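You operate a simulated robot arm through the tools that you are given. There is no shell and no other tool.

You run a simulated robot arm. Do the job below in one go: nothing can be reset, and whatever is moved stays where it is left.

## Task
Pull the plug marked SCREEN and stand it in the plug rest.
Fine: the power strip is switched off first, and on again after. Leave the other plugs.

The check looks at the end state, three seconds after you hand in, the way a careful person would. Anything else that was tipped, shoved, dropped, spilled or broken makes it a failure.

## Robot
A 6-joint arm with a three-finger gripper, fixed in place. Base frame: the origin is on the floor under the middle of its stand, x ahead of it, y to its left, z up. Lengths are in m, angles in rad, forces in N, time in s.
It reaches about 1.213 m from its shoulder. Its first joint turns from -2.897 to 2.897 rad. Payload 4.89 kg.
The TCP is the grasp point between the finger pads, 0.03 m short of the fingertips. In the tool frame z runs along the fingers and y along their closing line. The gripper opens to 0.164 m; its body begins 0.125 m behind the TCP.
Orientation is told as [roll, pitch, yaw] about the base's x, y, z axes, in that order, counted from this pose: with the fingers straight down and closing along the base's y, the tool's x points along the base's -x, its y along +y and its z along -z.

## Interface
- The arm moves only by the tool jog_arm. Its argument "rows" is a list of rows, each an object (a shift or turn left out is 0, a gripper value left out holds the last) with "translation": the shift along the tool's x, y, z in m, a list of three; "angular": the turn, a rotation vector about the tool's x, y, z in rad, a list of three; "fingers": the gripper command, from -1 (fully open) to 1 (shut), values between in proportion. In form: [{"translation": [x, y, z], "angular": [wx, wy, wz], "fingers": fingers}, ...]. A call has 1 to 20 rows; each row shifts and turns the commanded pose from where the row before left it, along the tool's axes as they then stand. A row lasts 0.2 s, in which the tool goes at most 0.05 m and 0.15 rad; a call with a longer step from one row to the next is refused whole, and so is a gripper value outside its range. Where a pose cannot be reached the arm comes as near as it can. A force on the tool above 40 N (or 10 N above the force at the start of the call, whichever is more), or a blocked arm, ends the call early, and 0.2 s more pass. Each finger travels about 0.108 m/s and halts on what it meets, pressing with about 30 N; the grip force reading is that of the motor and also rises with nothing between the fingers. The clock runs only during rows and for 0.2 s after the last one: add rows that do not move to give the fingers time. The reply holds the time, the measured pose of the TCP, the force on the tool along the base axes, the opening and the grip force, in the units named above and with some noise, with the torque about the TCP (base axes, N m) and any sound that the robot's microphone picked up.
- Cameras (640 x 400 px; columns grow to the right, rows downward): "scene" is fixed at [0.0549, -0.488, 1.5096]; the picture's right is [0.71, -0.70, 0.00], its down [-0.34, -0.35, -0.87] and it looks along [0.61, 0.62, -0.49] (base axes); focal length 343 px, centre (320, 200). "wrist" rides on the gripper at [0.076, -0.002, -0.152] in the tool frame; the picture's right is [0.02, 1.00, 0.00], its down [-0.88, 0.02, -0.47] and it looks along [-0.47, 0.01, 0.88] (tool axes); focal length 247 px, centre (320, 200). There is no depth. A picture from a camera that has moved, and an enlarged one, comes with that camera's place and axes in the base frame and with its lens. The place of the scene camera against the robot may be out by one fixed shift of up to 0.025 m in any direction.
- grab_frame(camera): a new picture of that camera. The clock stands still meanwhile.
- slide_trunk(by): moves the trunk up (or, below 0, down) by that many m; the arm rides with it, the base frame stays. It gives what a move gives, with no picture.
- inspect(camera, box): a new picture of the part [left, top, right, bottom] of that camera's present view, enlarged. The clock stands still meanwhile.
- hand_in(): hands the job in; it is judged then, once.

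Nothing tells you positions but the pictures and the camera data. Unless the task says otherwise, let go and move clear before handing in.

The tools are called after "Call:" by a JSON object that holds its "name" and its "arguments". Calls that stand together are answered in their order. jog_arm: Moves the arm, as the interface text tells. Its arguments: {"type":"object","properties":{"rows":{"type":"array"}},"required":["rows"]} The other tools are called the same way: slide_trunk (by) moves the trunk up or down; grab_frame (camera) takes a picture; inspect (camera, box) takes an enlarged picture of a part of a camera's view; hand_in () hands the job in.

At the start:

```text
time_s: 0.0
ee_pos: [0.5804, 0.2436, 1.0815]
orientation: [-0.001, -0.001, 0.0]
ft_force: [0.3, -0.2, -0.1]
moment: [0.03, -0.01, 0.0]
opening: 0.1642
grip_force: 0.1
trunk travel left (down, up): [-0.175, 0.215]
```

scene: 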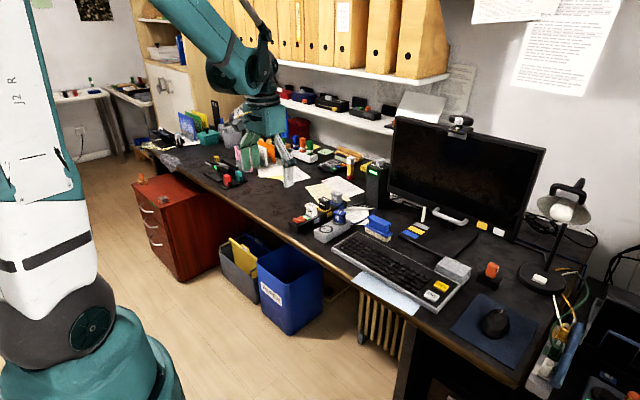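
wrist: 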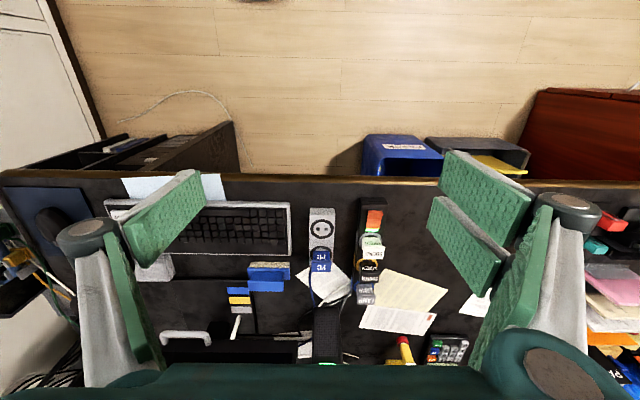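

I see a desk with a power strip with several plugs near the middle and a socket block beside it. I'll look closer before moving anything.

Call:
{"name": "inspect", "arguments": {"camera": "wrist", "box": [280, 180, 480, 380]}}

Call:
{"name": "inspect", "arguments": {"camera": "scene", "box": [270, 140, 430, 260]}}

Call:
{"name": "inspect", "arguments": {"camera": "scene", "box": [180, 110, 360, 220]}}

Call:
{"name": "inspect", "arguments": {"camera": "scene", "box": [400, 200, 640, 400]}}

```text
2.00 times, centred on (380, 280) of wrist
camera zoom: at [0.5042, 0.2436, 1.2355], right [-0.02, 1.0, 0.0], down [0.88, 0.02, 0.47], along [0.47, 0.01, -0.88], focal length 494 px, centre (200, 40)
```

zoom: 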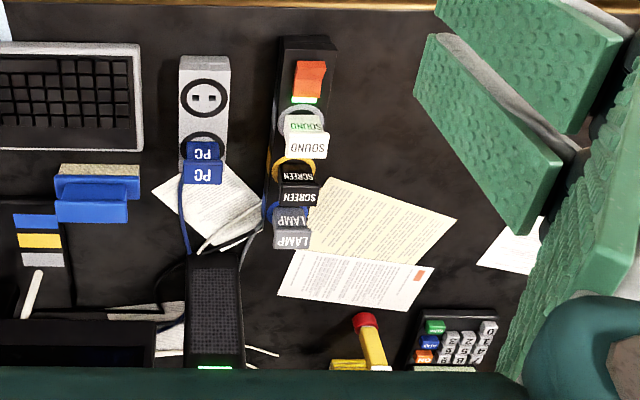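

```text
3.33 times, centred on (350, 200) of scene
camera zoom: at [0.0549, -0.488, 1.5096], right [0.71, -0.7, 0.0], down [-0.34, -0.35, -0.87], along [0.61, 0.62, -0.49], focal length 1143 px, centre (220, 200)
```

zoom: 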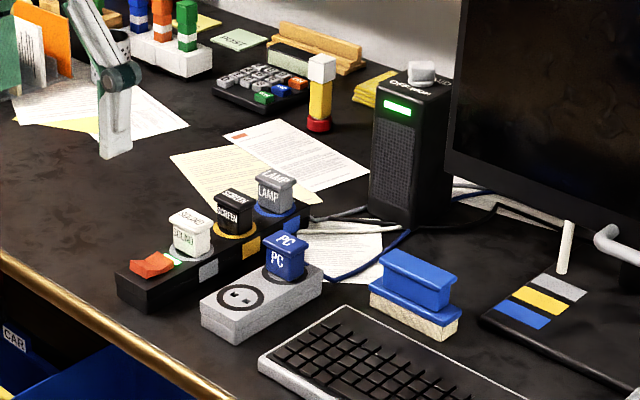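

```text
3.56 times, centred on (270, 165) of scene
camera zoom: at [0.0549, -0.488, 1.5096], right [0.71, -0.7, 0.0], down [-0.34, -0.35, -0.87], along [0.61, 0.62, -0.49], focal length 1219 px, centre (498, 324)
```

zoom: 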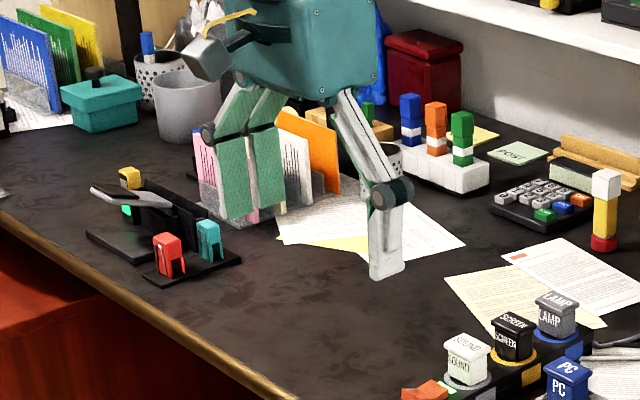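

```text
2.00 times, centred on (520, 300) of scene
camera zoom: at [0.0549, -0.488, 1.5096], right [0.71, -0.7, 0.0], down [-0.34, -0.35, -0.87], along [0.61, 0.62, -0.49], focal length 686 px, centre (-80, 0)
```

zoom: 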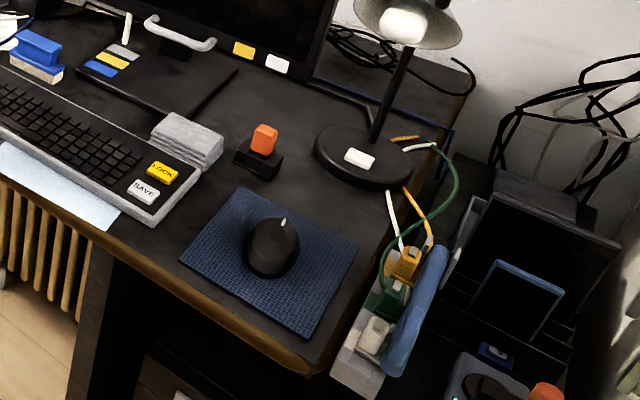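

The strip with SOUND, SCREEN and LAMP and an orange rocker is near (0.92, 0.37). The grey block with PC in it may be the plug rest. I'll look at the fingers and then get closer views.

Call:
{"name": "inspect", "arguments": {"camera": "wrist", "box": [0, 130, 320, 400]}}

Call:
{"name": "inspect", "arguments": {"camera": "wrist", "box": [320, 130, 640, 400]}}

Call:
{"name": "inspect", "arguments": {"camera": "scene", "box": [285, 180, 365, 240]}}

Call:
{"name": "inspect", "arguments": {"camera": "wrist", "box": [300, 190, 400, 320]}}

```text
1.48 times, centred on (160, 265) of wrist
camera zoom: at [0.5042, 0.2436, 1.2355], right [-0.02, 1.0, 0.0], down [0.88, 0.02, 0.47], along [0.47, 0.01, -0.88], focal length 366 px, centre (557, 104)
```

zoom: 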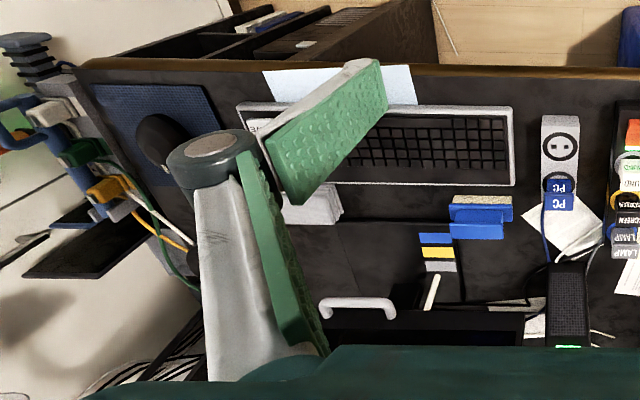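

```text
1.48 times, centred on (480, 265) of wrist
camera zoom: at [0.5042, 0.2436, 1.2355], right [-0.02, 1.0, 0.0], down [0.88, 0.02, 0.47], along [0.47, 0.01, -0.88], focal length 366 px, centre (83, 104)
```

zoom: 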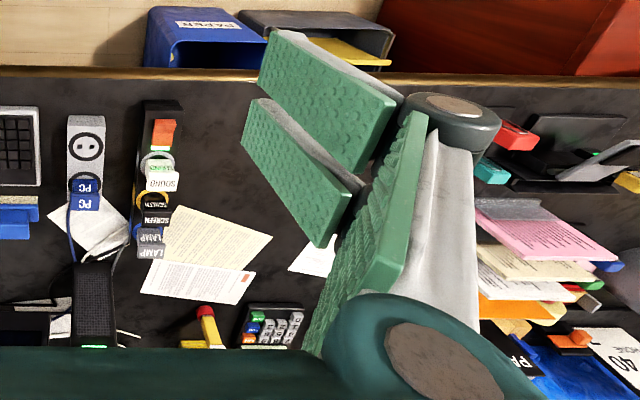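

```text
6.67 times, centred on (325, 210) of scene
camera zoom: at [0.0549, -0.488, 1.5096], right [0.71, -0.7, 0.0], down [-0.34, -0.35, -0.87], along [0.61, 0.62, -0.49], focal length 2286 px, centre (287, 133)
```

zoom: 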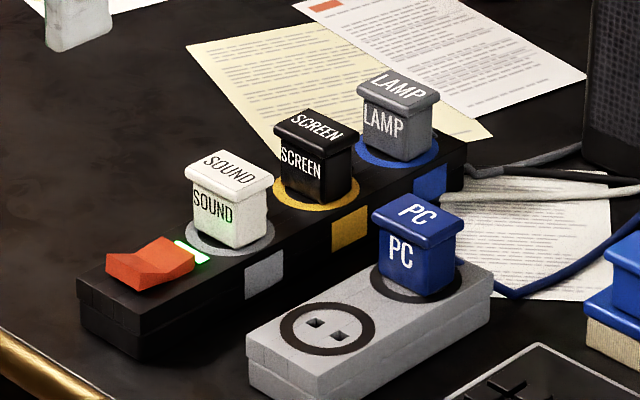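

```text
3.08 times, centred on (350, 255) of wrist
camera zoom: at [0.5042, 0.2436, 1.2355], right [-0.02, 1.0, 0.0], down [0.88, 0.02, 0.47], along [0.47, 0.01, -0.88], focal length 760 px, centre (228, 31)
```

zoom: 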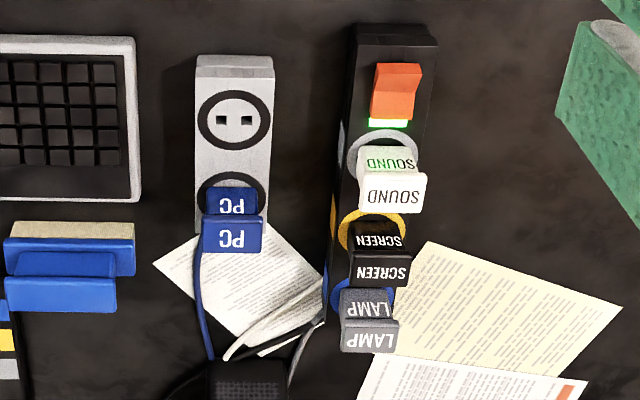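

The grey block has an empty spot with two pin holes beside PC, which fits a plug rest. I'll check the other candidates in the room before settling on it.

Call:
{"name": "inspect", "arguments": {"camera": "scene", "box": [270, 120, 370, 182]}}

Call:
{"name": "inspect", "arguments": {"camera": "scene", "box": [470, 240, 530, 300]}}

Call:
{"name": "inspect", "arguments": {"camera": "scene", "box": [520, 260, 640, 400]}}

Call:
{"name": "inspect", "arguments": {"camera": "scene", "box": [190, 145, 270, 200]}}

Call:
{"name": "inspect", "arguments": {"camera": "scene", "box": [270, 80, 400, 150]}}

```text
6.40 times, centred on (320, 151) of scene
camera zoom: at [0.0549, -0.488, 1.5096], right [0.71, -0.7, 0.0], down [-0.34, -0.35, -0.87], along [0.61, 0.62, -0.49], focal length 2194 px, centre (320, 514)
```

zoom: 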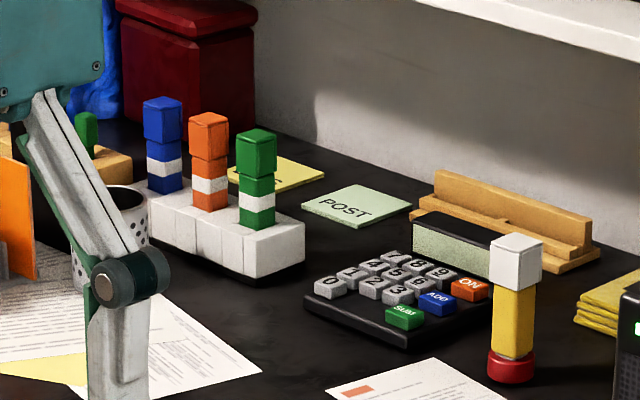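

```text
6.67 times, centred on (500, 270) of scene
camera zoom: at [0.0549, -0.488, 1.5096], right [0.71, -0.7, 0.0], down [-0.34, -0.35, -0.87], along [0.61, 0.62, -0.49], focal length 2286 px, centre (-880, -267)
```

zoom: 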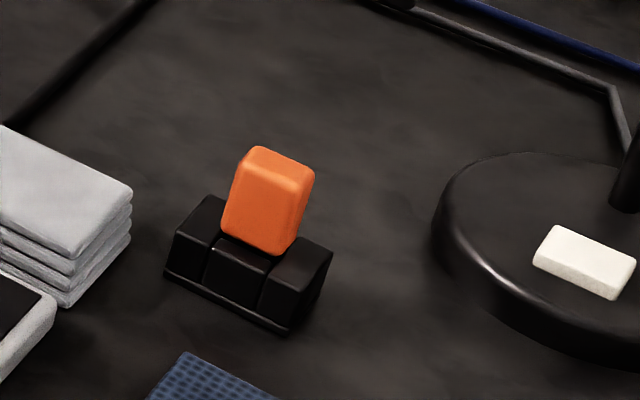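

```text
2.86 times, centred on (580, 330) of scene
camera zoom: at [0.0549, -0.488, 1.5096], right [0.71, -0.7, 0.0], down [-0.34, -0.35, -0.87], along [0.61, 0.62, -0.49], focal length 980 px, centre (-423, -171)
```

zoom: 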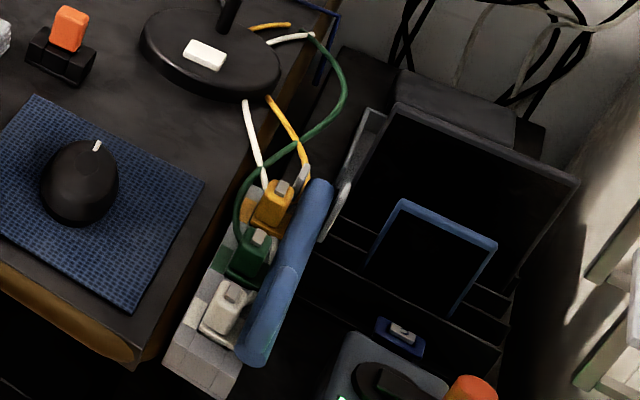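

```text
7.27 times, centred on (230, 172) of scene
camera zoom: at [0.0549, -0.488, 1.5096], right [0.71, -0.7, 0.0], down [-0.34, -0.35, -0.87], along [0.61, 0.62, -0.49], focal length 2494 px, centre (974, 400)
```

zoom: 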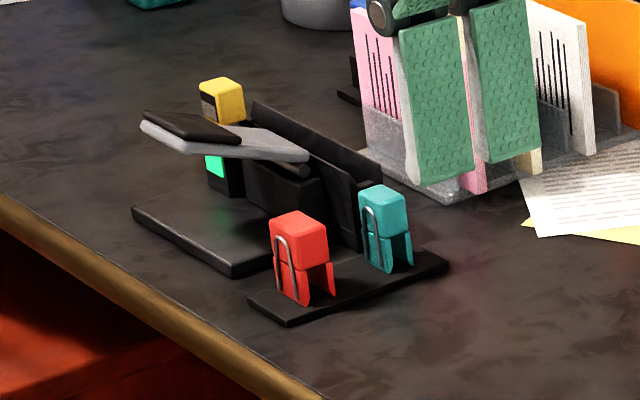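

```text
4.92 times, centred on (335, 115) of scene
camera zoom: at [0.0549, -0.488, 1.5096], right [0.71, -0.7, 0.0], down [-0.34, -0.35, -0.87], along [0.61, 0.62, -0.49], focal length 1688 px, centre (246, 618)
```

zoom: 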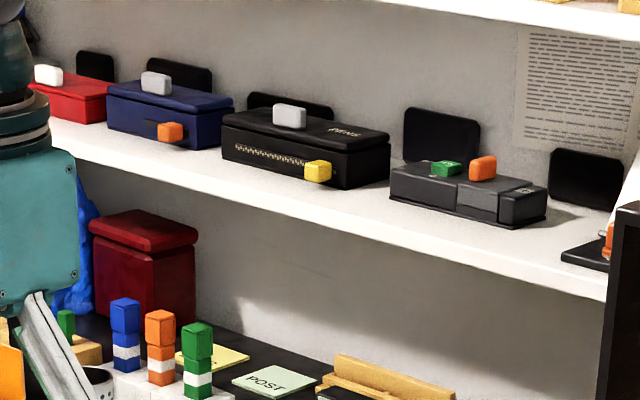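

The white block holds markers and the right-hand strip is off the desk and fully occupied, so I take the grey two-hole block to be the plug rest. Next I move above the strip, well clear, for a close look.

Call:
{"name": "jog_arm", "arguments": {"rows": [{"translation": [-0.03, 0.02, 0.0]}, {"translation": [-0.035, 0.025, 0.01]}, {"translation": [-0.035, 0.025, 0.02]}, {"translation": [-0.03, 0.02, 0.02]}, {"translation": [-0.03, 0.02, 0.02]}, {"translation": [-0.02, 0.01, 0.02]}, {"translation": [0, 0, 0]}]}}

Call:
{"name": "grab_frame", "arguments": {"camera": "wrist"}}

Call:
{"name": "grab_frame", "arguments": {"camera": "scene"}}

```text
time_s: 1.6
ee_pos: [0.7604, 0.3665, 0.9926]
orientation: [0.0, 0.0, 0.001]
ft_force: [0.3, -0.2, -0.3]
moment: [-0.05, 0.08, 0.01]
opening: 0.1638
grip_force: 0.0
trunk travel left (down, up): [-0.175, 0.215]
```

```text
taken
camera wrist: at [0.6827, 0.3647, 1.1461], right [-0.02, 1.0, 0.0], down [0.88, 0.02, 0.47], along [0.47, 0.01, -0.88], focal length 247 px, centre (320, 200)
```

wrist: 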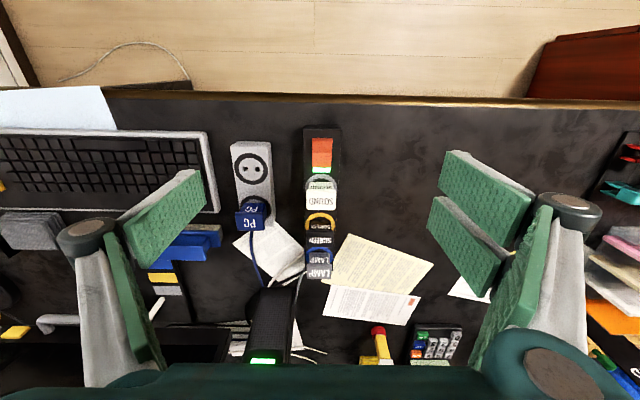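

```text
taken
```

scene: 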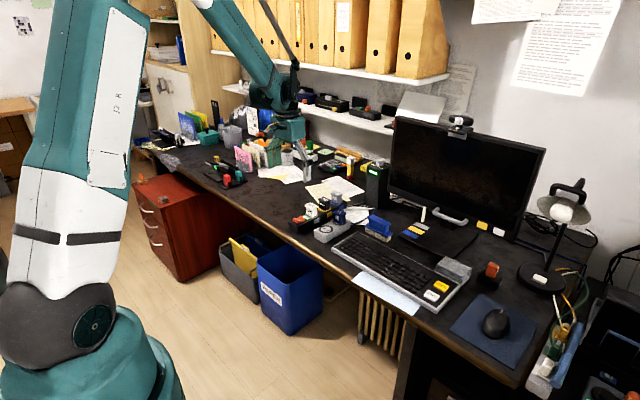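

The strip and grey block are now below and ahead of the gripper. I'll zoom in on them for measurements.

Call:
{"name": "inspect", "arguments": {"camera": "wrist", "box": [220, 110, 370, 210]}}

Call:
{"name": "inspect", "arguments": {"camera": "wrist", "box": [220, 190, 370, 290]}}

Call:
{"name": "inspect", "arguments": {"camera": "scene", "box": [270, 150, 390, 250]}}

```text
4.00 times, centred on (295, 160) of wrist
camera zoom: at [0.6827, 0.3647, 1.1461], right [-0.02, 1.0, 0.0], down [0.88, 0.02, 0.47], along [0.47, 0.01, -0.88], focal length 988 px, centre (420, 360)
```

zoom: 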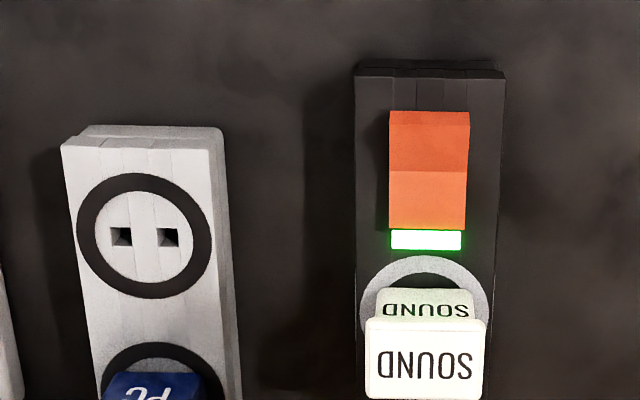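

```text
4.00 times, centred on (295, 240) of wrist
camera zoom: at [0.6827, 0.3647, 1.1461], right [-0.02, 1.0, 0.0], down [0.88, 0.02, 0.47], along [0.47, 0.01, -0.88], focal length 988 px, centre (420, 40)
```

zoom: 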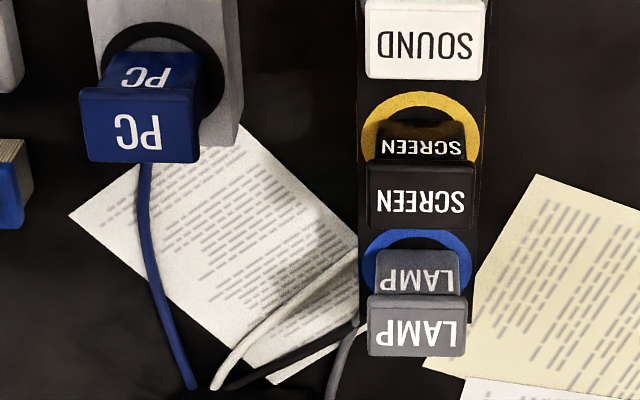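

```text
4.00 times, centred on (330, 200) of scene
camera zoom: at [0.0549, -0.488, 1.5096], right [0.71, -0.7, 0.0], down [-0.34, -0.35, -0.87], along [0.61, 0.62, -0.49], focal length 1372 px, centre (280, 200)
```

zoom: 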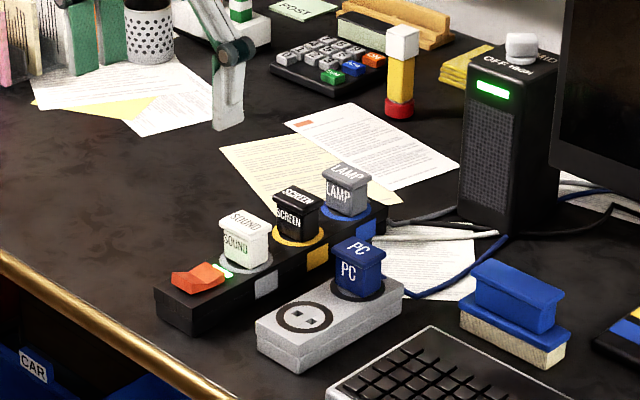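

Triangulating gives the strip top at about z 0.768, SCREEN's cap top at (0.941, 0.371, 0.805) and the rest's empty hole at (0.831, 0.255, 0.765). I'll study the rocker and the fingers more closely.

Call:
{"name": "inspect", "arguments": {"camera": "scene", "box": [288, 205, 328, 235]}}

Call:
{"name": "inspect", "arguments": {"camera": "wrist", "box": [300, 120, 345, 180]}}

Call:
{"name": "inspect", "arguments": {"camera": "wrist", "box": [410, 130, 630, 350]}}

Call:
{"name": "inspect", "arguments": {"camera": "wrist", "box": [50, 150, 250, 400]}}

```text
13.33 times, centred on (308, 220) of scene
camera zoom: at [0.0549, -0.488, 1.5096], right [0.71, -0.7, 0.0], down [-0.34, -0.35, -0.87], along [0.61, 0.62, -0.49], focal length 4572 px, centre (480, -67)
```

zoom: 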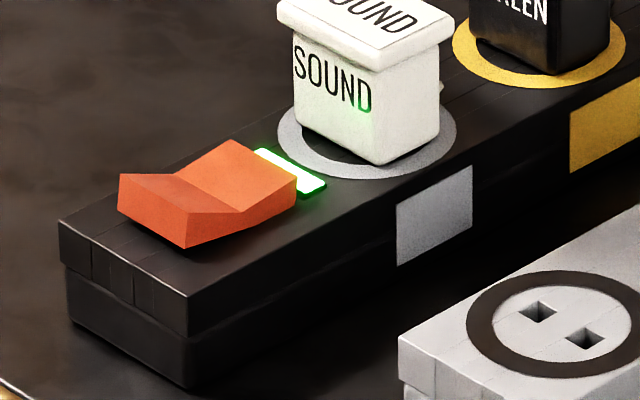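

```text
6.67 times, centred on (322, 150) of wrist
camera zoom: at [0.6827, 0.3647, 1.1461], right [-0.02, 1.0, 0.0], down [0.88, 0.02, 0.47], along [0.47, 0.01, -0.88], focal length 1646 px, centre (303, 533)
```

zoom: 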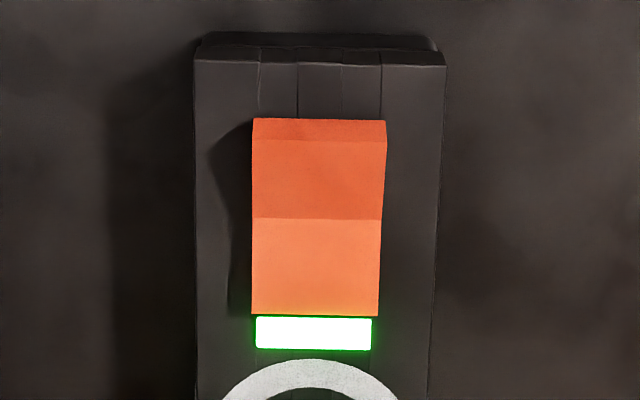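

```text
1.82 times, centred on (520, 240) of wrist
camera zoom: at [0.6827, 0.3647, 1.1461], right [-0.02, 1.0, 0.0], down [0.88, 0.02, 0.47], along [0.47, 0.01, -0.88], focal length 449 px, centre (-44, 127)
```

zoom: 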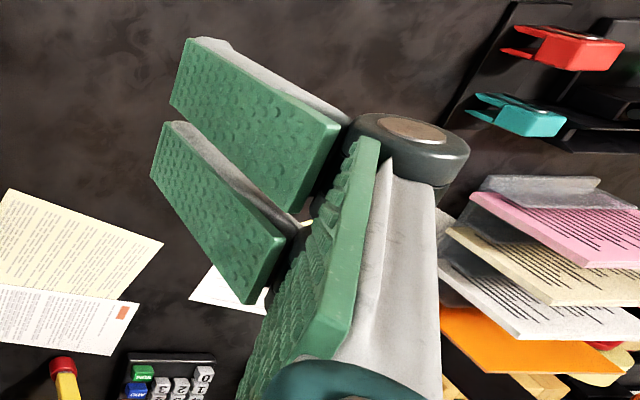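

```text
1.60 times, centred on (150, 275) of wrist
camera zoom: at [0.6827, 0.3647, 1.1461], right [-0.02, 1.0, 0.0], down [0.88, 0.02, 0.47], along [0.47, 0.01, -0.88], focal length 395 px, centre (592, 80)
```

zoom: 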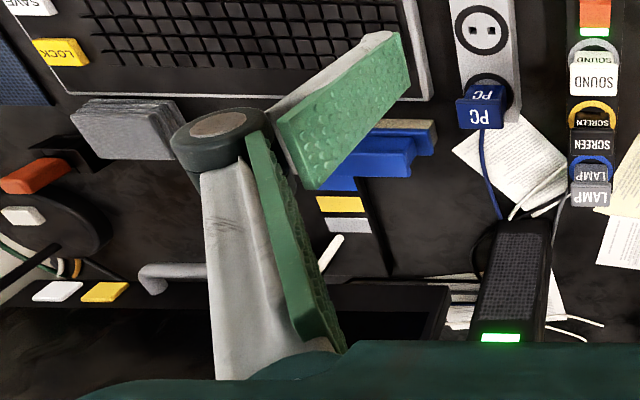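

The rocker is ON with its far (+x, LED) end down and its near end raised, so pressing the near end switches it off. I'll move to a closer, centred viewpoint over the strip and rest for precise measurement.

Call:
{"name": "jog_arm", "arguments": {"rows": [{"translation": [-0.015, -0.02, 0.03]}, {"translation": [-0.015, -0.02, 0.03]}, {"translation": [-0.015, -0.0145, 0.02]}, {"translation": [0, 0, 0]}, {"translation": [0, 0, 0]}]}}

Call:
{"name": "grab_frame", "arguments": {"camera": "wrist"}}

Call:
{"name": "inspect", "arguments": {"camera": "wrist", "box": [230, 100, 390, 200]}}

Call:
{"name": "inspect", "arguments": {"camera": "wrist", "box": [230, 200, 390, 300]}}

```text
time_s: 2.8
ee_pos: [0.8062, 0.3118, 0.9106]
orientation: [0.0, 0.0, 0.001]
ft_force: [0.9, 0.7, 0.0]
moment: [0.02, 0.06, -0.01]
opening: 0.1642
grip_force: 0.0
trunk travel left (down, up): [-0.175, 0.215]
```

```text
taken
camera wrist: at [0.7292, 0.3102, 1.0644], right [-0.02, 1.0, 0.0], down [0.88, 0.02, 0.47], along [0.47, 0.01, -0.88], focal length 247 px, centre (320, 200)
```

wrist: 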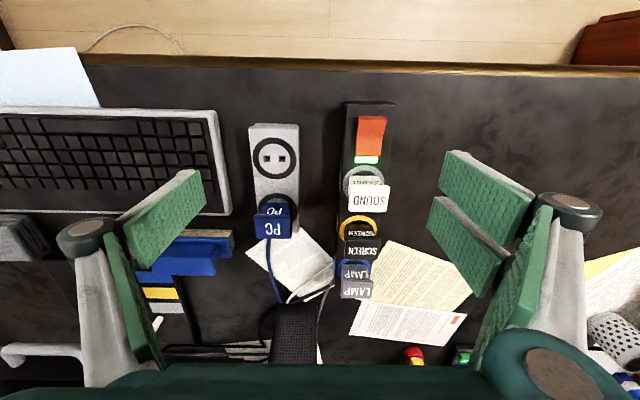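

```text
4.00 times, centred on (310, 150) of wrist
camera zoom: at [0.7292, 0.3102, 1.0644], right [-0.02, 1.0, 0.0], down [0.88, 0.02, 0.47], along [0.47, 0.01, -0.88], focal length 988 px, centre (360, 400)
```

zoom: 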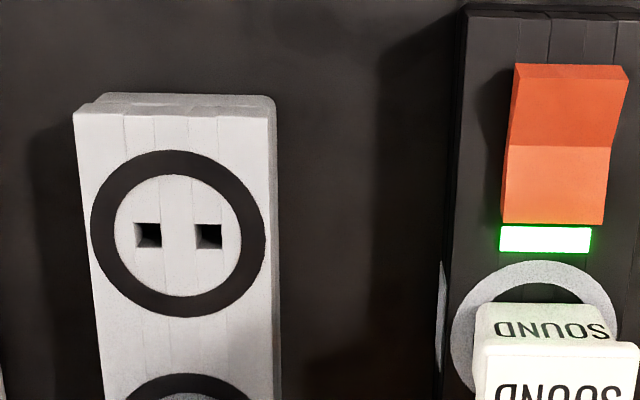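

```text
4.00 times, centred on (310, 250) of wrist
camera zoom: at [0.7292, 0.3102, 1.0644], right [-0.02, 1.0, 0.0], down [0.88, 0.02, 0.47], along [0.47, 0.01, -0.88], focal length 988 px, centre (360, 0)
```

zoom: 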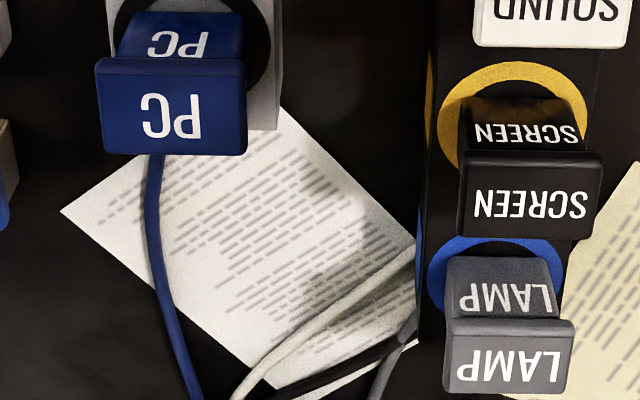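

Measurements agree well: SCREEN ring centre (0.939, 0.371), rest's empty ring (0.832, 0.255), both aligned with x with a pitch of 0.075. Now I set the fingers to a narrower opening here in free air to learn their shape.

Call:
{"name": "jog_arm", "arguments": {"rows": [{"fingers": 0.2}, {"fingers": 0.2}, {"fingers": 0.2}, {"fingers": 0.2}]}}

Call:
{"name": "grab_frame", "arguments": {"camera": "wrist"}}

Call:
{"name": "inspect", "arguments": {"camera": "scene", "box": [250, 90, 390, 240]}}

```text
time_s: 3.8
ee_pos: [0.8061, 0.3117, 0.9117]
orientation: [0.0, 0.001, 0.001]
ft_force: [0.2, 0.4, -0.2]
moment: [-0.03, 0.05, 0.0]
opening: 0.0657
grip_force: 0.1
trunk travel left (down, up): [-0.175, 0.215]
```

```text
taken
camera wrist: at [0.7289, 0.3103, 1.0647], right [-0.02, 1.0, 0.0], down [0.88, 0.02, 0.47], along [0.47, 0.01, -0.88], focal length 247 px, centre (320, 200)
```

wrist: 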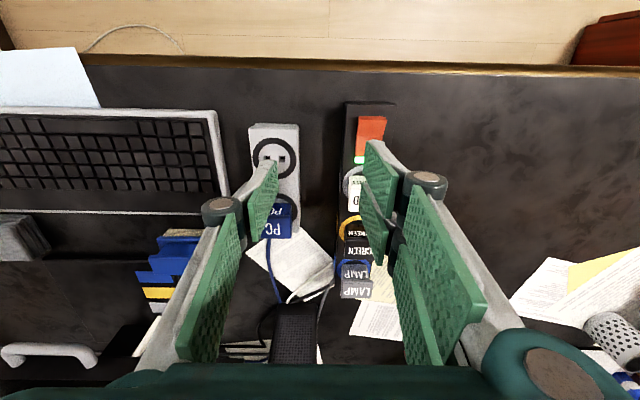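

```text
2.67 times, centred on (320, 165) of scene
camera zoom: at [0.0549, -0.488, 1.5096], right [0.71, -0.7, 0.0], down [-0.34, -0.35, -0.87], along [0.61, 0.62, -0.49], focal length 914 px, centre (320, 293)
```

zoom: 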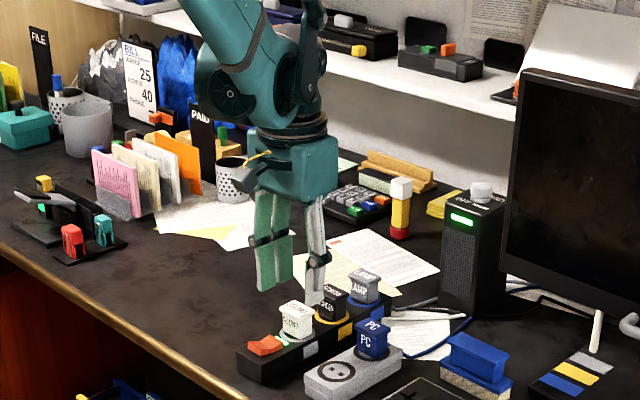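

The fingers are at a 0.066 opening. I'll zoom on the fingertips from both cameras to get their footprint.

Call:
{"name": "inspect", "arguments": {"camera": "wrist", "box": [180, 130, 460, 290]}}

Call:
{"name": "inspect", "arguments": {"camera": "scene", "box": [290, 130, 360, 220]}}

```text
2.29 times, centred on (320, 210) of wrist
camera zoom: at [0.7289, 0.3103, 1.0647], right [-0.02, 1.0, 0.0], down [0.88, 0.02, 0.47], along [0.47, 0.01, -0.88], focal length 564 px, centre (320, 177)
```

zoom: 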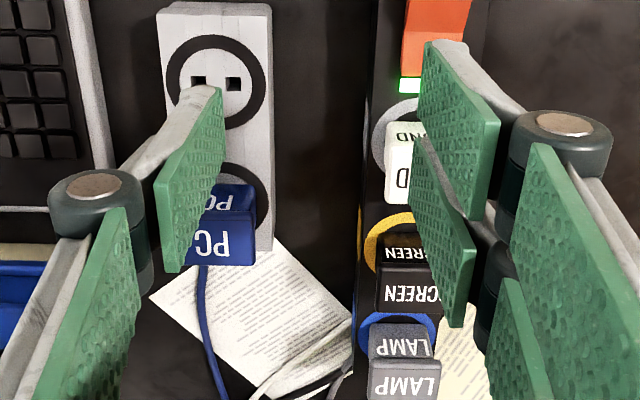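

```text
4.44 times, centred on (325, 175) of scene
camera zoom: at [0.0549, -0.488, 1.5096], right [0.71, -0.7, 0.0], down [-0.34, -0.35, -0.87], along [0.61, 0.62, -0.49], focal length 1524 px, centre (298, 311)
```

zoom: 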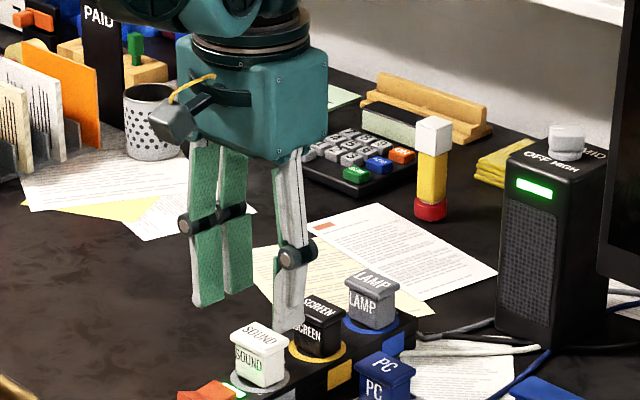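

The single finger (on the −y side) is about 0.033 wide at the tip and reaches roughly 0.025–0.03 below the TCP; the pair spans about ±0.034. I'll use the single fingertip to press the rocker's raised near end, with the pair off the strip on the empty +y side.

Call:
{"name": "jog_arm", "arguments": {"rows": [{"translation": [0.01, 0.04, 0.0], "fingers": 0.2}, {"translation": [0.01, 0.04, 0.0]}, {"translation": [0.01, 0.0177, 0.0]}, {"translation": [0.0, 0.0, 0.04]}, {"translation": [0, 0, 0.03]}, {"translation": [0, 0, 0.015]}, {"translation": [0, 0, 0]}]}}

Call:
{"name": "inspect", "arguments": {"camera": "wrist", "box": [180, 60, 420, 260]}}

Call:
{"name": "inspect", "arguments": {"camera": "scene", "box": [270, 170, 350, 250]}}

```text
time_s: 5.4
ee_pos: [0.7763, 0.408, 0.8262]
orientation: [0.001, 0.0, 0.0]
ft_force: [0.0, -0.6, -0.1]
moment: [-0.05, 0.01, 0.03]
opening: 0.0658
grip_force: 0.1
trunk travel left (down, up): [-0.175, 0.215]
```

```text
2.00 times, centred on (300, 160) of wrist
camera zoom: at [0.6996, 0.4068, 0.9801], right [-0.02, 1.0, 0.0], down [0.88, 0.02, 0.47], along [0.47, 0.01, -0.88], focal length 494 px, centre (360, 280)
```

zoom: 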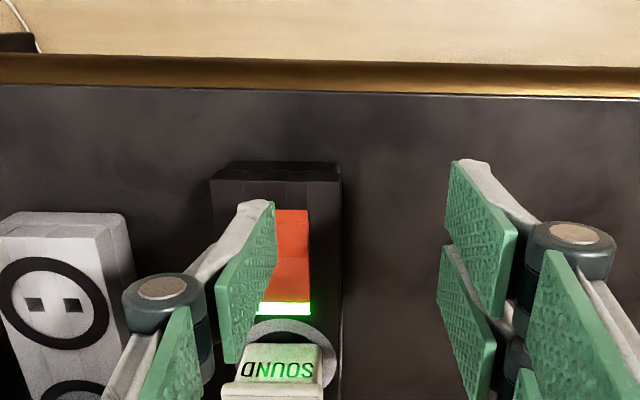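

```text
5.00 times, centred on (310, 210) of scene
camera zoom: at [0.0549, -0.488, 1.5096], right [0.71, -0.7, 0.0], down [-0.34, -0.35, -0.87], along [0.61, 0.62, -0.49], focal length 1714 px, centre (370, 150)
```

zoom: 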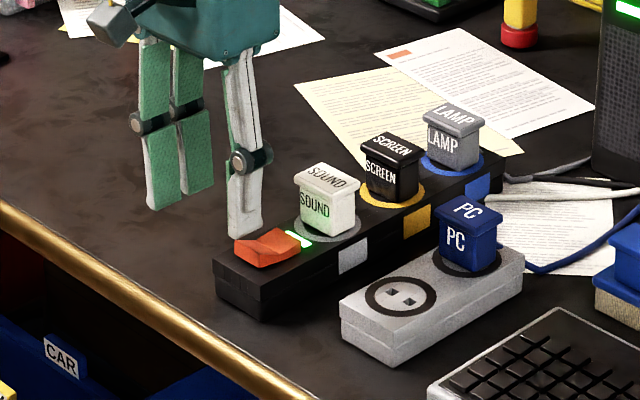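

The single fingertip is over the near end of the rocker, about 2 cm above it. I'll descend in small steps and watch the force.

Call:
{"name": "jog_arm", "arguments": {"rows": [{"translation": [0, 0.002, 0.008]}, {"translation": [0, 0, 0.004]}, {"translation": [0, 0, 0.002]}, {"translation": [0, 0, 0.002]}, {"translation": [0, 0, 0]}]}}

Call:
{"name": "inspect", "arguments": {"camera": "scene", "box": [280, 190, 340, 240]}}

```text
time_s: 6.6
ee_pos: [0.7767, 0.4114, 0.8119]
orientation: [0.0, 0.001, 0.001]
ft_force: [-0.5, 0.5, 0.2]
moment: [0.01, 0.02, 0.01]
opening: 0.0654
grip_force: 0.0
trunk travel left (down, up): [-0.175, 0.215]
```

```text
8.00 times, centred on (310, 215) of scene
camera zoom: at [0.0549, -0.488, 1.5096], right [0.71, -0.7, 0.0], down [-0.34, -0.35, -0.87], along [0.61, 0.62, -0.49], focal length 2743 px, centre (400, 80)
```

zoom: 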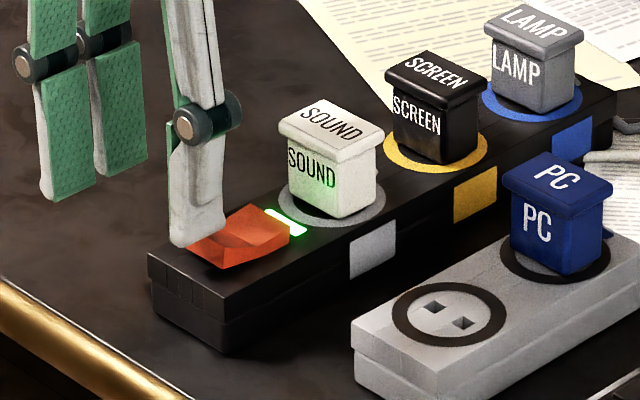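

The tip is just about at the rocker's near end with no contact force yet. I continue down in 2 mm steps.

Call:
{"name": "jog_arm", "arguments": {"rows": [{"translation": [0, 0, 0.002]}, {"translation": [0, 0, 0.002]}, {"translation": [0, 0, 0]}]}}

Call:
{"name": "inspect", "arguments": {"camera": "scene", "box": [285, 195, 335, 235]}}

```text
time_s: 7.4
ee_pos: [0.7771, 0.4096, 0.8069]
orientation: [0.001, 0.0, 0.0]
ft_force: [-1.2, 0.2, -0.3]
moment: [0.03, 0.01, 0.01]
opening: 0.0656
grip_force: 0.2
trunk travel left (down, up): [-0.175, 0.215]
```

```text
10.00 times, centred on (310, 215) of scene
camera zoom: at [0.0549, -0.488, 1.5096], right [0.71, -0.7, 0.0], down [-0.34, -0.35, -0.87], along [0.61, 0.62, -0.49], focal length 3429 px, centre (420, 50)
```

zoom: 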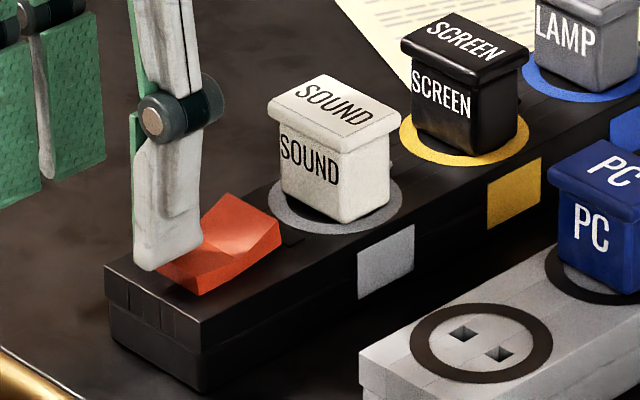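

The rocker has flipped: the far end is raised and the green LED is out. I'll lift away and confirm that it stays off.

Call:
{"name": "jog_arm", "arguments": {"rows": [{"translation": [0, 0, -0.01]}, {"translation": [0, 0, -0.03]}, {"translation": [0, 0, -0.04]}, {"translation": [0, 0, -0.02]}, {"translation": [0, 0, 0]}]}}

Call:
{"name": "inspect", "arguments": {"camera": "scene", "box": [285, 180, 345, 240]}}

```text
time_s: 8.6
ee_pos: [0.7748, 0.4104, 0.9053]
orientation: [0.001, 0.0, 0.001]
ft_force: [-0.8, -0.3, 1.1]
moment: [0.03, -0.05, 0.0]
opening: 0.0655
grip_force: 0.0
trunk travel left (down, up): [-0.175, 0.215]
```

```text
6.67 times, centred on (315, 210) of scene
camera zoom: at [0.0549, -0.488, 1.5096], right [0.71, -0.7, 0.0], down [-0.34, -0.35, -0.87], along [0.61, 0.62, -0.49], focal length 2286 px, centre (353, 133)
```

zoom: 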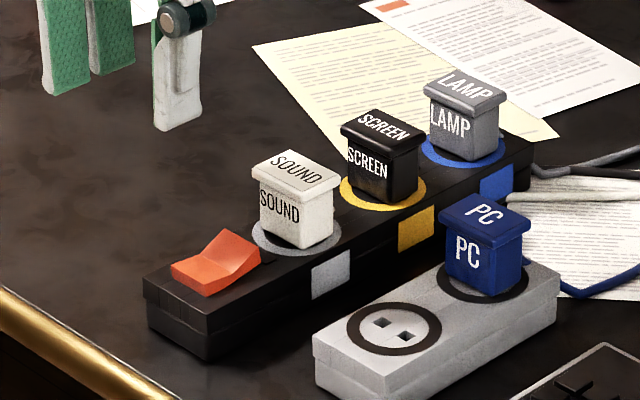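

The strip is off and stays off. Now I move high over SCREEN and check alignment before descending.

Call:
{"name": "jog_arm", "arguments": {"rows": [{"translation": [-0.042, -0.011, 0], "fingers": 0.2}, {"translation": [-0.042, -0.011, 0]}, {"translation": [-0.042, -0.011, 0]}, {"translation": [-0.0372, -0.0074, 0]}, {"translation": [0, 0, 0.03]}, {"translation": [0, 0, 0.015]}, {"translation": [0, 0, 0]}]}}

Call:
{"name": "grab_frame", "arguments": {"camera": "wrist"}}

Call:
{"name": "inspect", "arguments": {"camera": "scene", "box": [270, 130, 390, 240]}}

Call:
{"name": "inspect", "arguments": {"camera": "wrist", "box": [240, 100, 400, 240]}}

```text
time_s: 10.2
ee_pos: [0.9402, 0.3709, 0.8609]
orientation: [0.0, 0.0, 0.0]
ft_force: [-0.6, -0.8, -0.9]
moment: [0.02, 0.01, 0.04]
opening: 0.0655
grip_force: 0.1
trunk travel left (down, up): [-0.175, 0.215]
```

```text
taken
camera wrist: at [0.8628, 0.3687, 1.0137], right [-0.02, 1.0, 0.0], down [0.88, 0.02, 0.47], along [0.47, 0.01, -0.88], focal length 247 px, centre (320, 200)
```

wrist: 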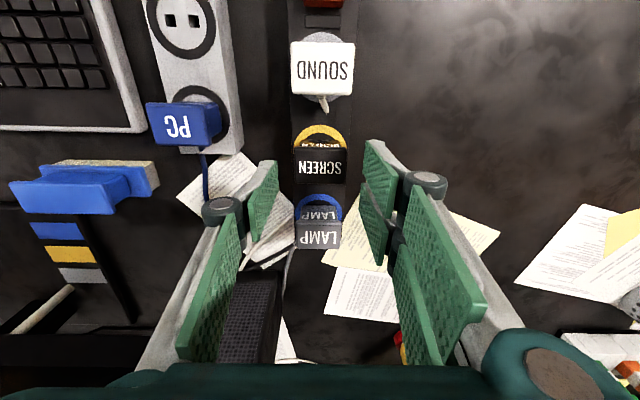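

```text
3.64 times, centred on (330, 185) of scene
camera zoom: at [0.0549, -0.488, 1.5096], right [0.71, -0.7, 0.0], down [-0.34, -0.35, -0.87], along [0.61, 0.62, -0.49], focal length 1247 px, centre (284, 254)
```

zoom: 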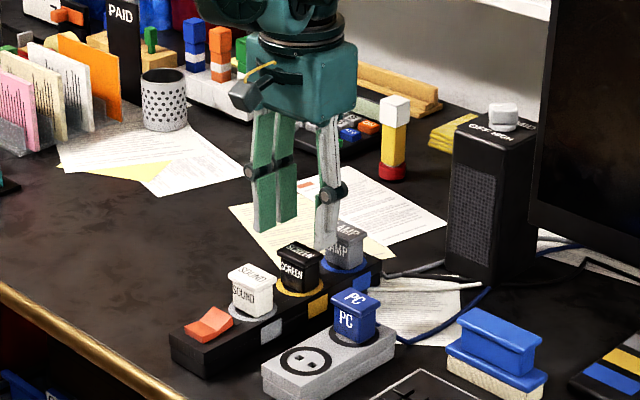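

```text
2.86 times, centred on (320, 170) of wrist
camera zoom: at [0.8628, 0.3687, 1.0137], right [-0.02, 1.0, 0.0], down [0.88, 0.02, 0.47], along [0.47, 0.01, -0.88], focal length 706 px, centre (320, 286)
```

zoom: 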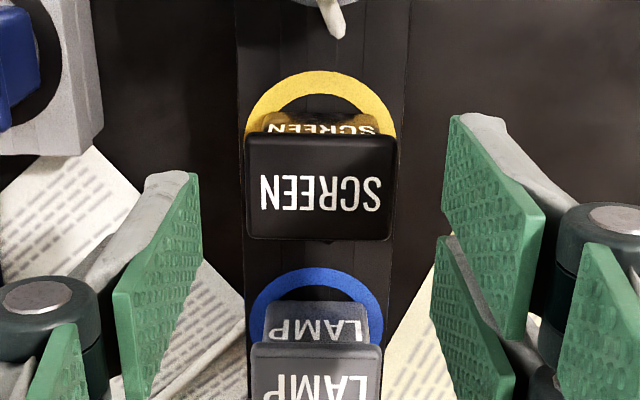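

Alignment is within about 1 mm: the fingers straddle SCREEN and clear SOUND and LAMP. I descend to cap height.

Call:
{"name": "jog_arm", "arguments": {"rows": [{"translation": [0, 0, 0.025], "fingers": 0.2}, {"translation": [0, 0, 0.015]}, {"translation": [0, 0, 0.01]}, {"translation": [0, 0, 0.006]}, {"translation": [0, 0, 0]}]}}

Call:
{"name": "inspect", "arguments": {"camera": "wrist", "box": [220, 80, 420, 280]}}

Call:
{"name": "inspect", "arguments": {"camera": "scene", "box": [290, 160, 370, 240]}}

```text
time_s: 11.4
ee_pos: [0.9406, 0.3704, 0.8058]
orientation: [0.001, 0.0, 0.002]
ft_force: [-0.1, 0.4, -0.3]
moment: [-0.04, 0.01, -0.01]
opening: 0.0655
grip_force: 0.1
trunk travel left (down, up): [-0.175, 0.215]
```

```text
2.00 times, centred on (320, 180) of wrist
camera zoom: at [0.8633, 0.3686, 0.959], right [-0.02, 1.0, 0.0], down [0.88, 0.02, 0.47], along [0.47, 0.01, -0.88], focal length 494 px, centre (320, 240)
```

zoom: 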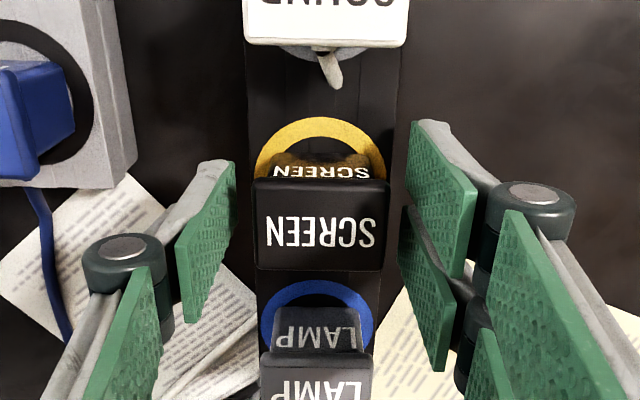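

```text
5.00 times, centred on (330, 200) of scene
camera zoom: at [0.0549, -0.488, 1.5096], right [0.71, -0.7, 0.0], down [-0.34, -0.35, -0.87], along [0.61, 0.62, -0.49], focal length 1714 px, centre (270, 200)
```

zoom: 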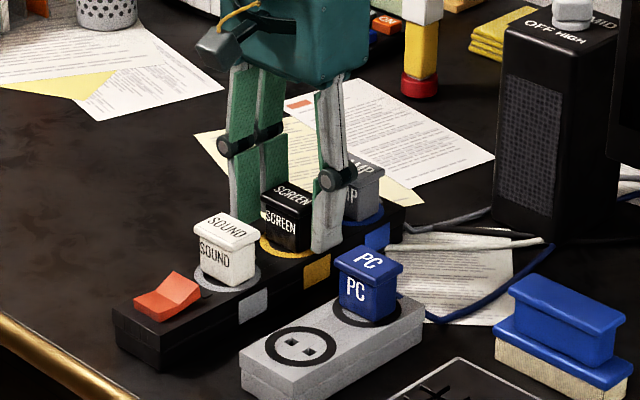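

Fingers straddle the cap cleanly with tips above the strip. I close on the cap.

Call:
{"name": "jog_arm", "arguments": {"rows": [{"fingers": 0.4}, {"fingers": 0.6}, {"fingers": 1}, {"fingers": 1}, {"fingers": 1}]}}

Call:
{"name": "inspect", "arguments": {"camera": "wrist", "box": [220, 80, 420, 280]}}

Call:
{"name": "inspect", "arguments": {"camera": "scene", "box": [290, 160, 370, 240]}}

```text
time_s: 12.6
ee_pos: [0.9406, 0.3699, 0.807]
orientation: [0.0, 0.0, 0.001]
ft_force: [0.5, -0.2, -0.5]
moment: [-0.01, 0.01, 0.01]
opening: 0.0437
grip_force: 29.8
trunk travel left (down, up): [-0.175, 0.215]
```

```text
2.00 times, centred on (320, 180) of wrist
camera zoom: at [0.8633, 0.3686, 0.9592], right [-0.02, 1.0, 0.0], down [0.88, 0.02, 0.47], along [0.47, 0.01, -0.88], focal length 494 px, centre (320, 240)
```

zoom: 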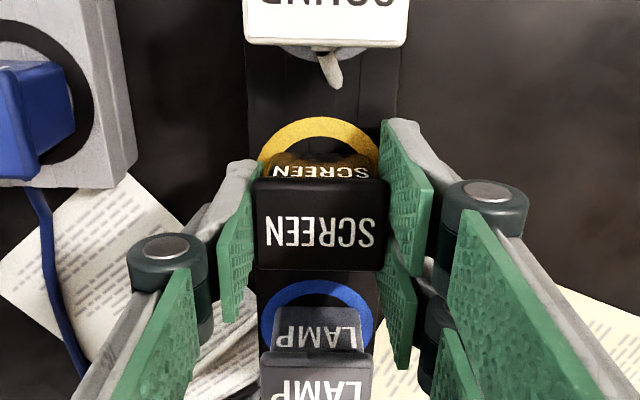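

```text
5.00 times, centred on (330, 200) of scene
camera zoom: at [0.0549, -0.488, 1.5096], right [0.71, -0.7, 0.0], down [-0.34, -0.35, -0.87], along [0.61, 0.62, -0.49], focal length 1714 px, centre (270, 200)
```

zoom: 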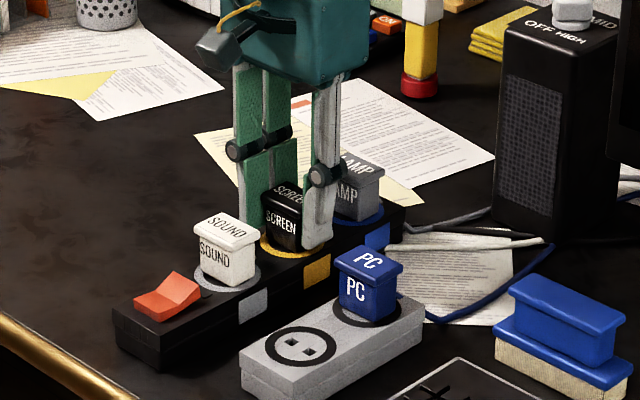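

SCREEN is gripped (opening 0.044, 30 N). I pull straight up gently.

Call:
{"name": "jog_arm", "arguments": {"rows": [{"translation": [0, 0, -0.004], "fingers": 1}, {"translation": [0, 0, -0.005]}, {"translation": [0, 0, -0.006]}, {"translation": [0, 0, -0.01]}, {"translation": [0, 0, 0]}]}}

Call:
{"name": "inspect", "arguments": {"camera": "wrist", "box": [220, 80, 420, 280]}}

Call:
{"name": "inspect", "arguments": {"camera": "scene", "box": [290, 160, 370, 240]}}

```text
time_s: 13.8
ee_pos: [0.9406, 0.3688, 0.8306]
orientation: [0.001, -0.002, -0.001]
ft_force: [-0.3, 0.3, -1.2]
moment: [-0.02, 0.01, 0.03]
opening: 0.044
grip_force: 29.6
trunk travel left (down, up): [-0.175, 0.215]
```

```text
2.00 times, centred on (320, 180) of wrist
camera zoom: at [0.8633, 0.3679, 0.985], right [-0.02, 1.0, 0.0], down [0.88, 0.02, 0.47], along [0.47, 0.01, -0.88], focal length 494 px, centre (320, 240)
```

zoom: 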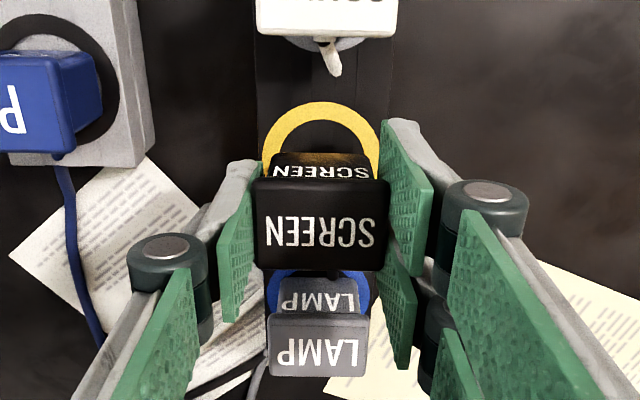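

```text
5.00 times, centred on (330, 200) of scene
camera zoom: at [0.0549, -0.488, 1.5096], right [0.71, -0.7, 0.0], down [-0.34, -0.35, -0.87], along [0.61, 0.62, -0.49], focal length 1714 px, centre (270, 200)
```

zoom: 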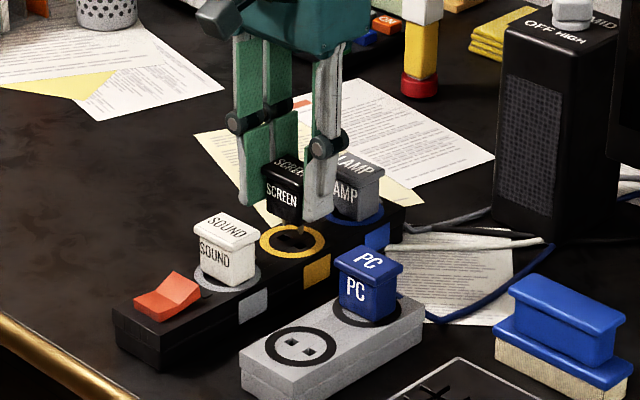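

The plug came out cleanly with no slip. I lift to travel height and look at the pins.

Call:
{"name": "jog_arm", "arguments": {"rows": [{"translation": [0, 0, -0.02], "fingers": 1}, {"translation": [0, 0, -0.03]}, {"translation": [0, 0, -0.03]}, {"translation": [0, 0, 0]}, {"translation": [0, 0, 0]}]}}

Call:
{"name": "inspect", "arguments": {"camera": "scene", "box": [290, 130, 370, 230]}}

Call:
{"name": "inspect", "arguments": {"camera": "scene", "box": [300, 150, 350, 210]}}

Call:
{"name": "inspect", "arguments": {"camera": "wrist", "box": [240, 80, 400, 240]}}

```text
time_s: 15.0
ee_pos: [0.9403, 0.3685, 0.9125]
orientation: [0.001, 0.0, -0.002]
ft_force: [-1.0, 0.4, -0.3]
moment: [0.04, -0.08, 0.0]
opening: 0.0438
grip_force: 30.5
trunk travel left (down, up): [-0.175, 0.215]
```

```text
4.00 times, centred on (330, 180) of scene
camera zoom: at [0.0549, -0.488, 1.5096], right [0.71, -0.7, 0.0], down [-0.34, -0.35, -0.87], along [0.61, 0.62, -0.49], focal length 1372 px, centre (280, 280)
```

zoom: 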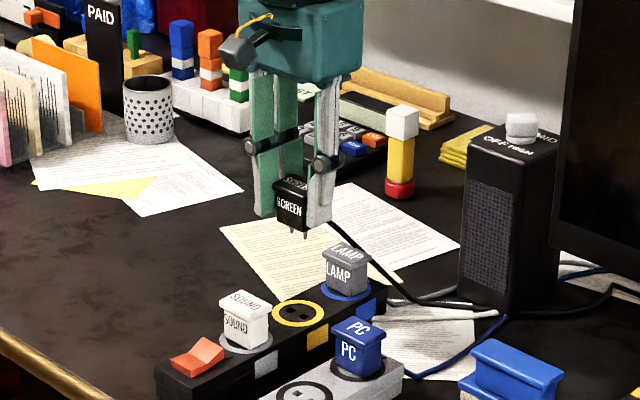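

```text
6.67 times, centred on (325, 180) of scene
camera zoom: at [0.0549, -0.488, 1.5096], right [0.71, -0.7, 0.0], down [-0.34, -0.35, -0.87], along [0.61, 0.62, -0.49], focal length 2286 px, centre (287, 333)
```

zoom: 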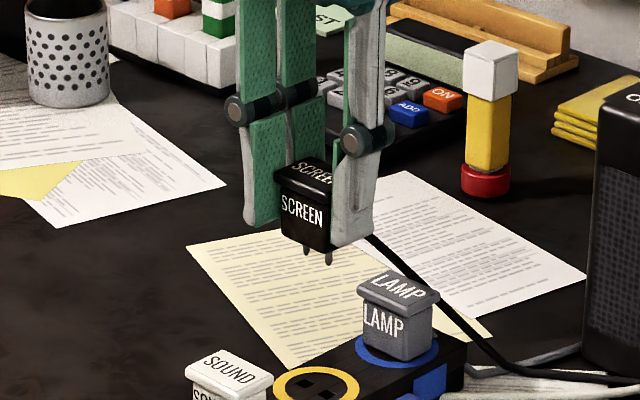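

```text
2.50 times, centred on (320, 160) of wrist
camera zoom: at [0.8625, 0.3676, 1.0652], right [-0.02, 1.0, 0.0], down [0.88, 0.02, 0.47], along [0.47, 0.01, -0.88], focal length 617 px, centre (320, 300)
```

zoom: 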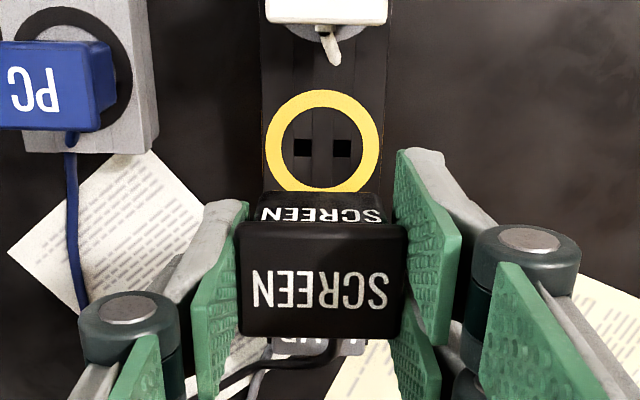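

The plug is free with short pins about 1 cm long and a black cord trailing to the back. I'll record exactly where the strip's SCREEN holes appear relative to the held plug, so I can servo the rest's holes to the same pixel.

Call:
{"name": "inspect", "arguments": {"camera": "wrist", "box": [296, 110, 346, 160]}}

Call:
{"name": "inspect", "arguments": {"camera": "scene", "box": [320, 170, 450, 260]}}

```text
8.00 times, centred on (321, 135) of wrist
camera zoom: at [0.8625, 0.3676, 1.0652], right [-0.02, 1.0, 0.0], down [0.88, 0.02, 0.47], along [0.47, 0.01, -0.88], focal length 1976 px, centre (312, 720)
```

zoom: 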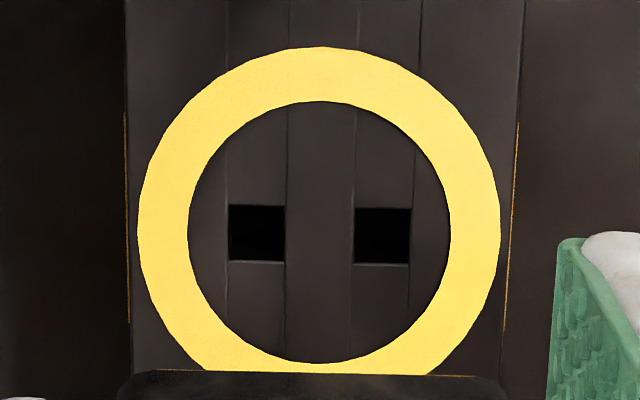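

```text
4.44 times, centred on (385, 215) of scene
camera zoom: at [0.0549, -0.488, 1.5096], right [0.71, -0.7, 0.0], down [-0.34, -0.35, -0.87], along [0.61, 0.62, -0.49], focal length 1524 px, centre (31, 133)
```

zoom: 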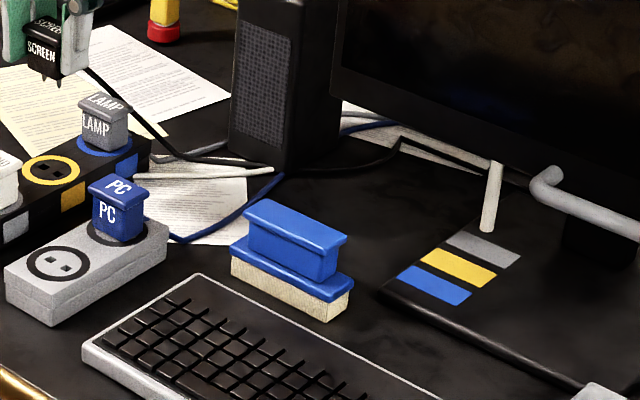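

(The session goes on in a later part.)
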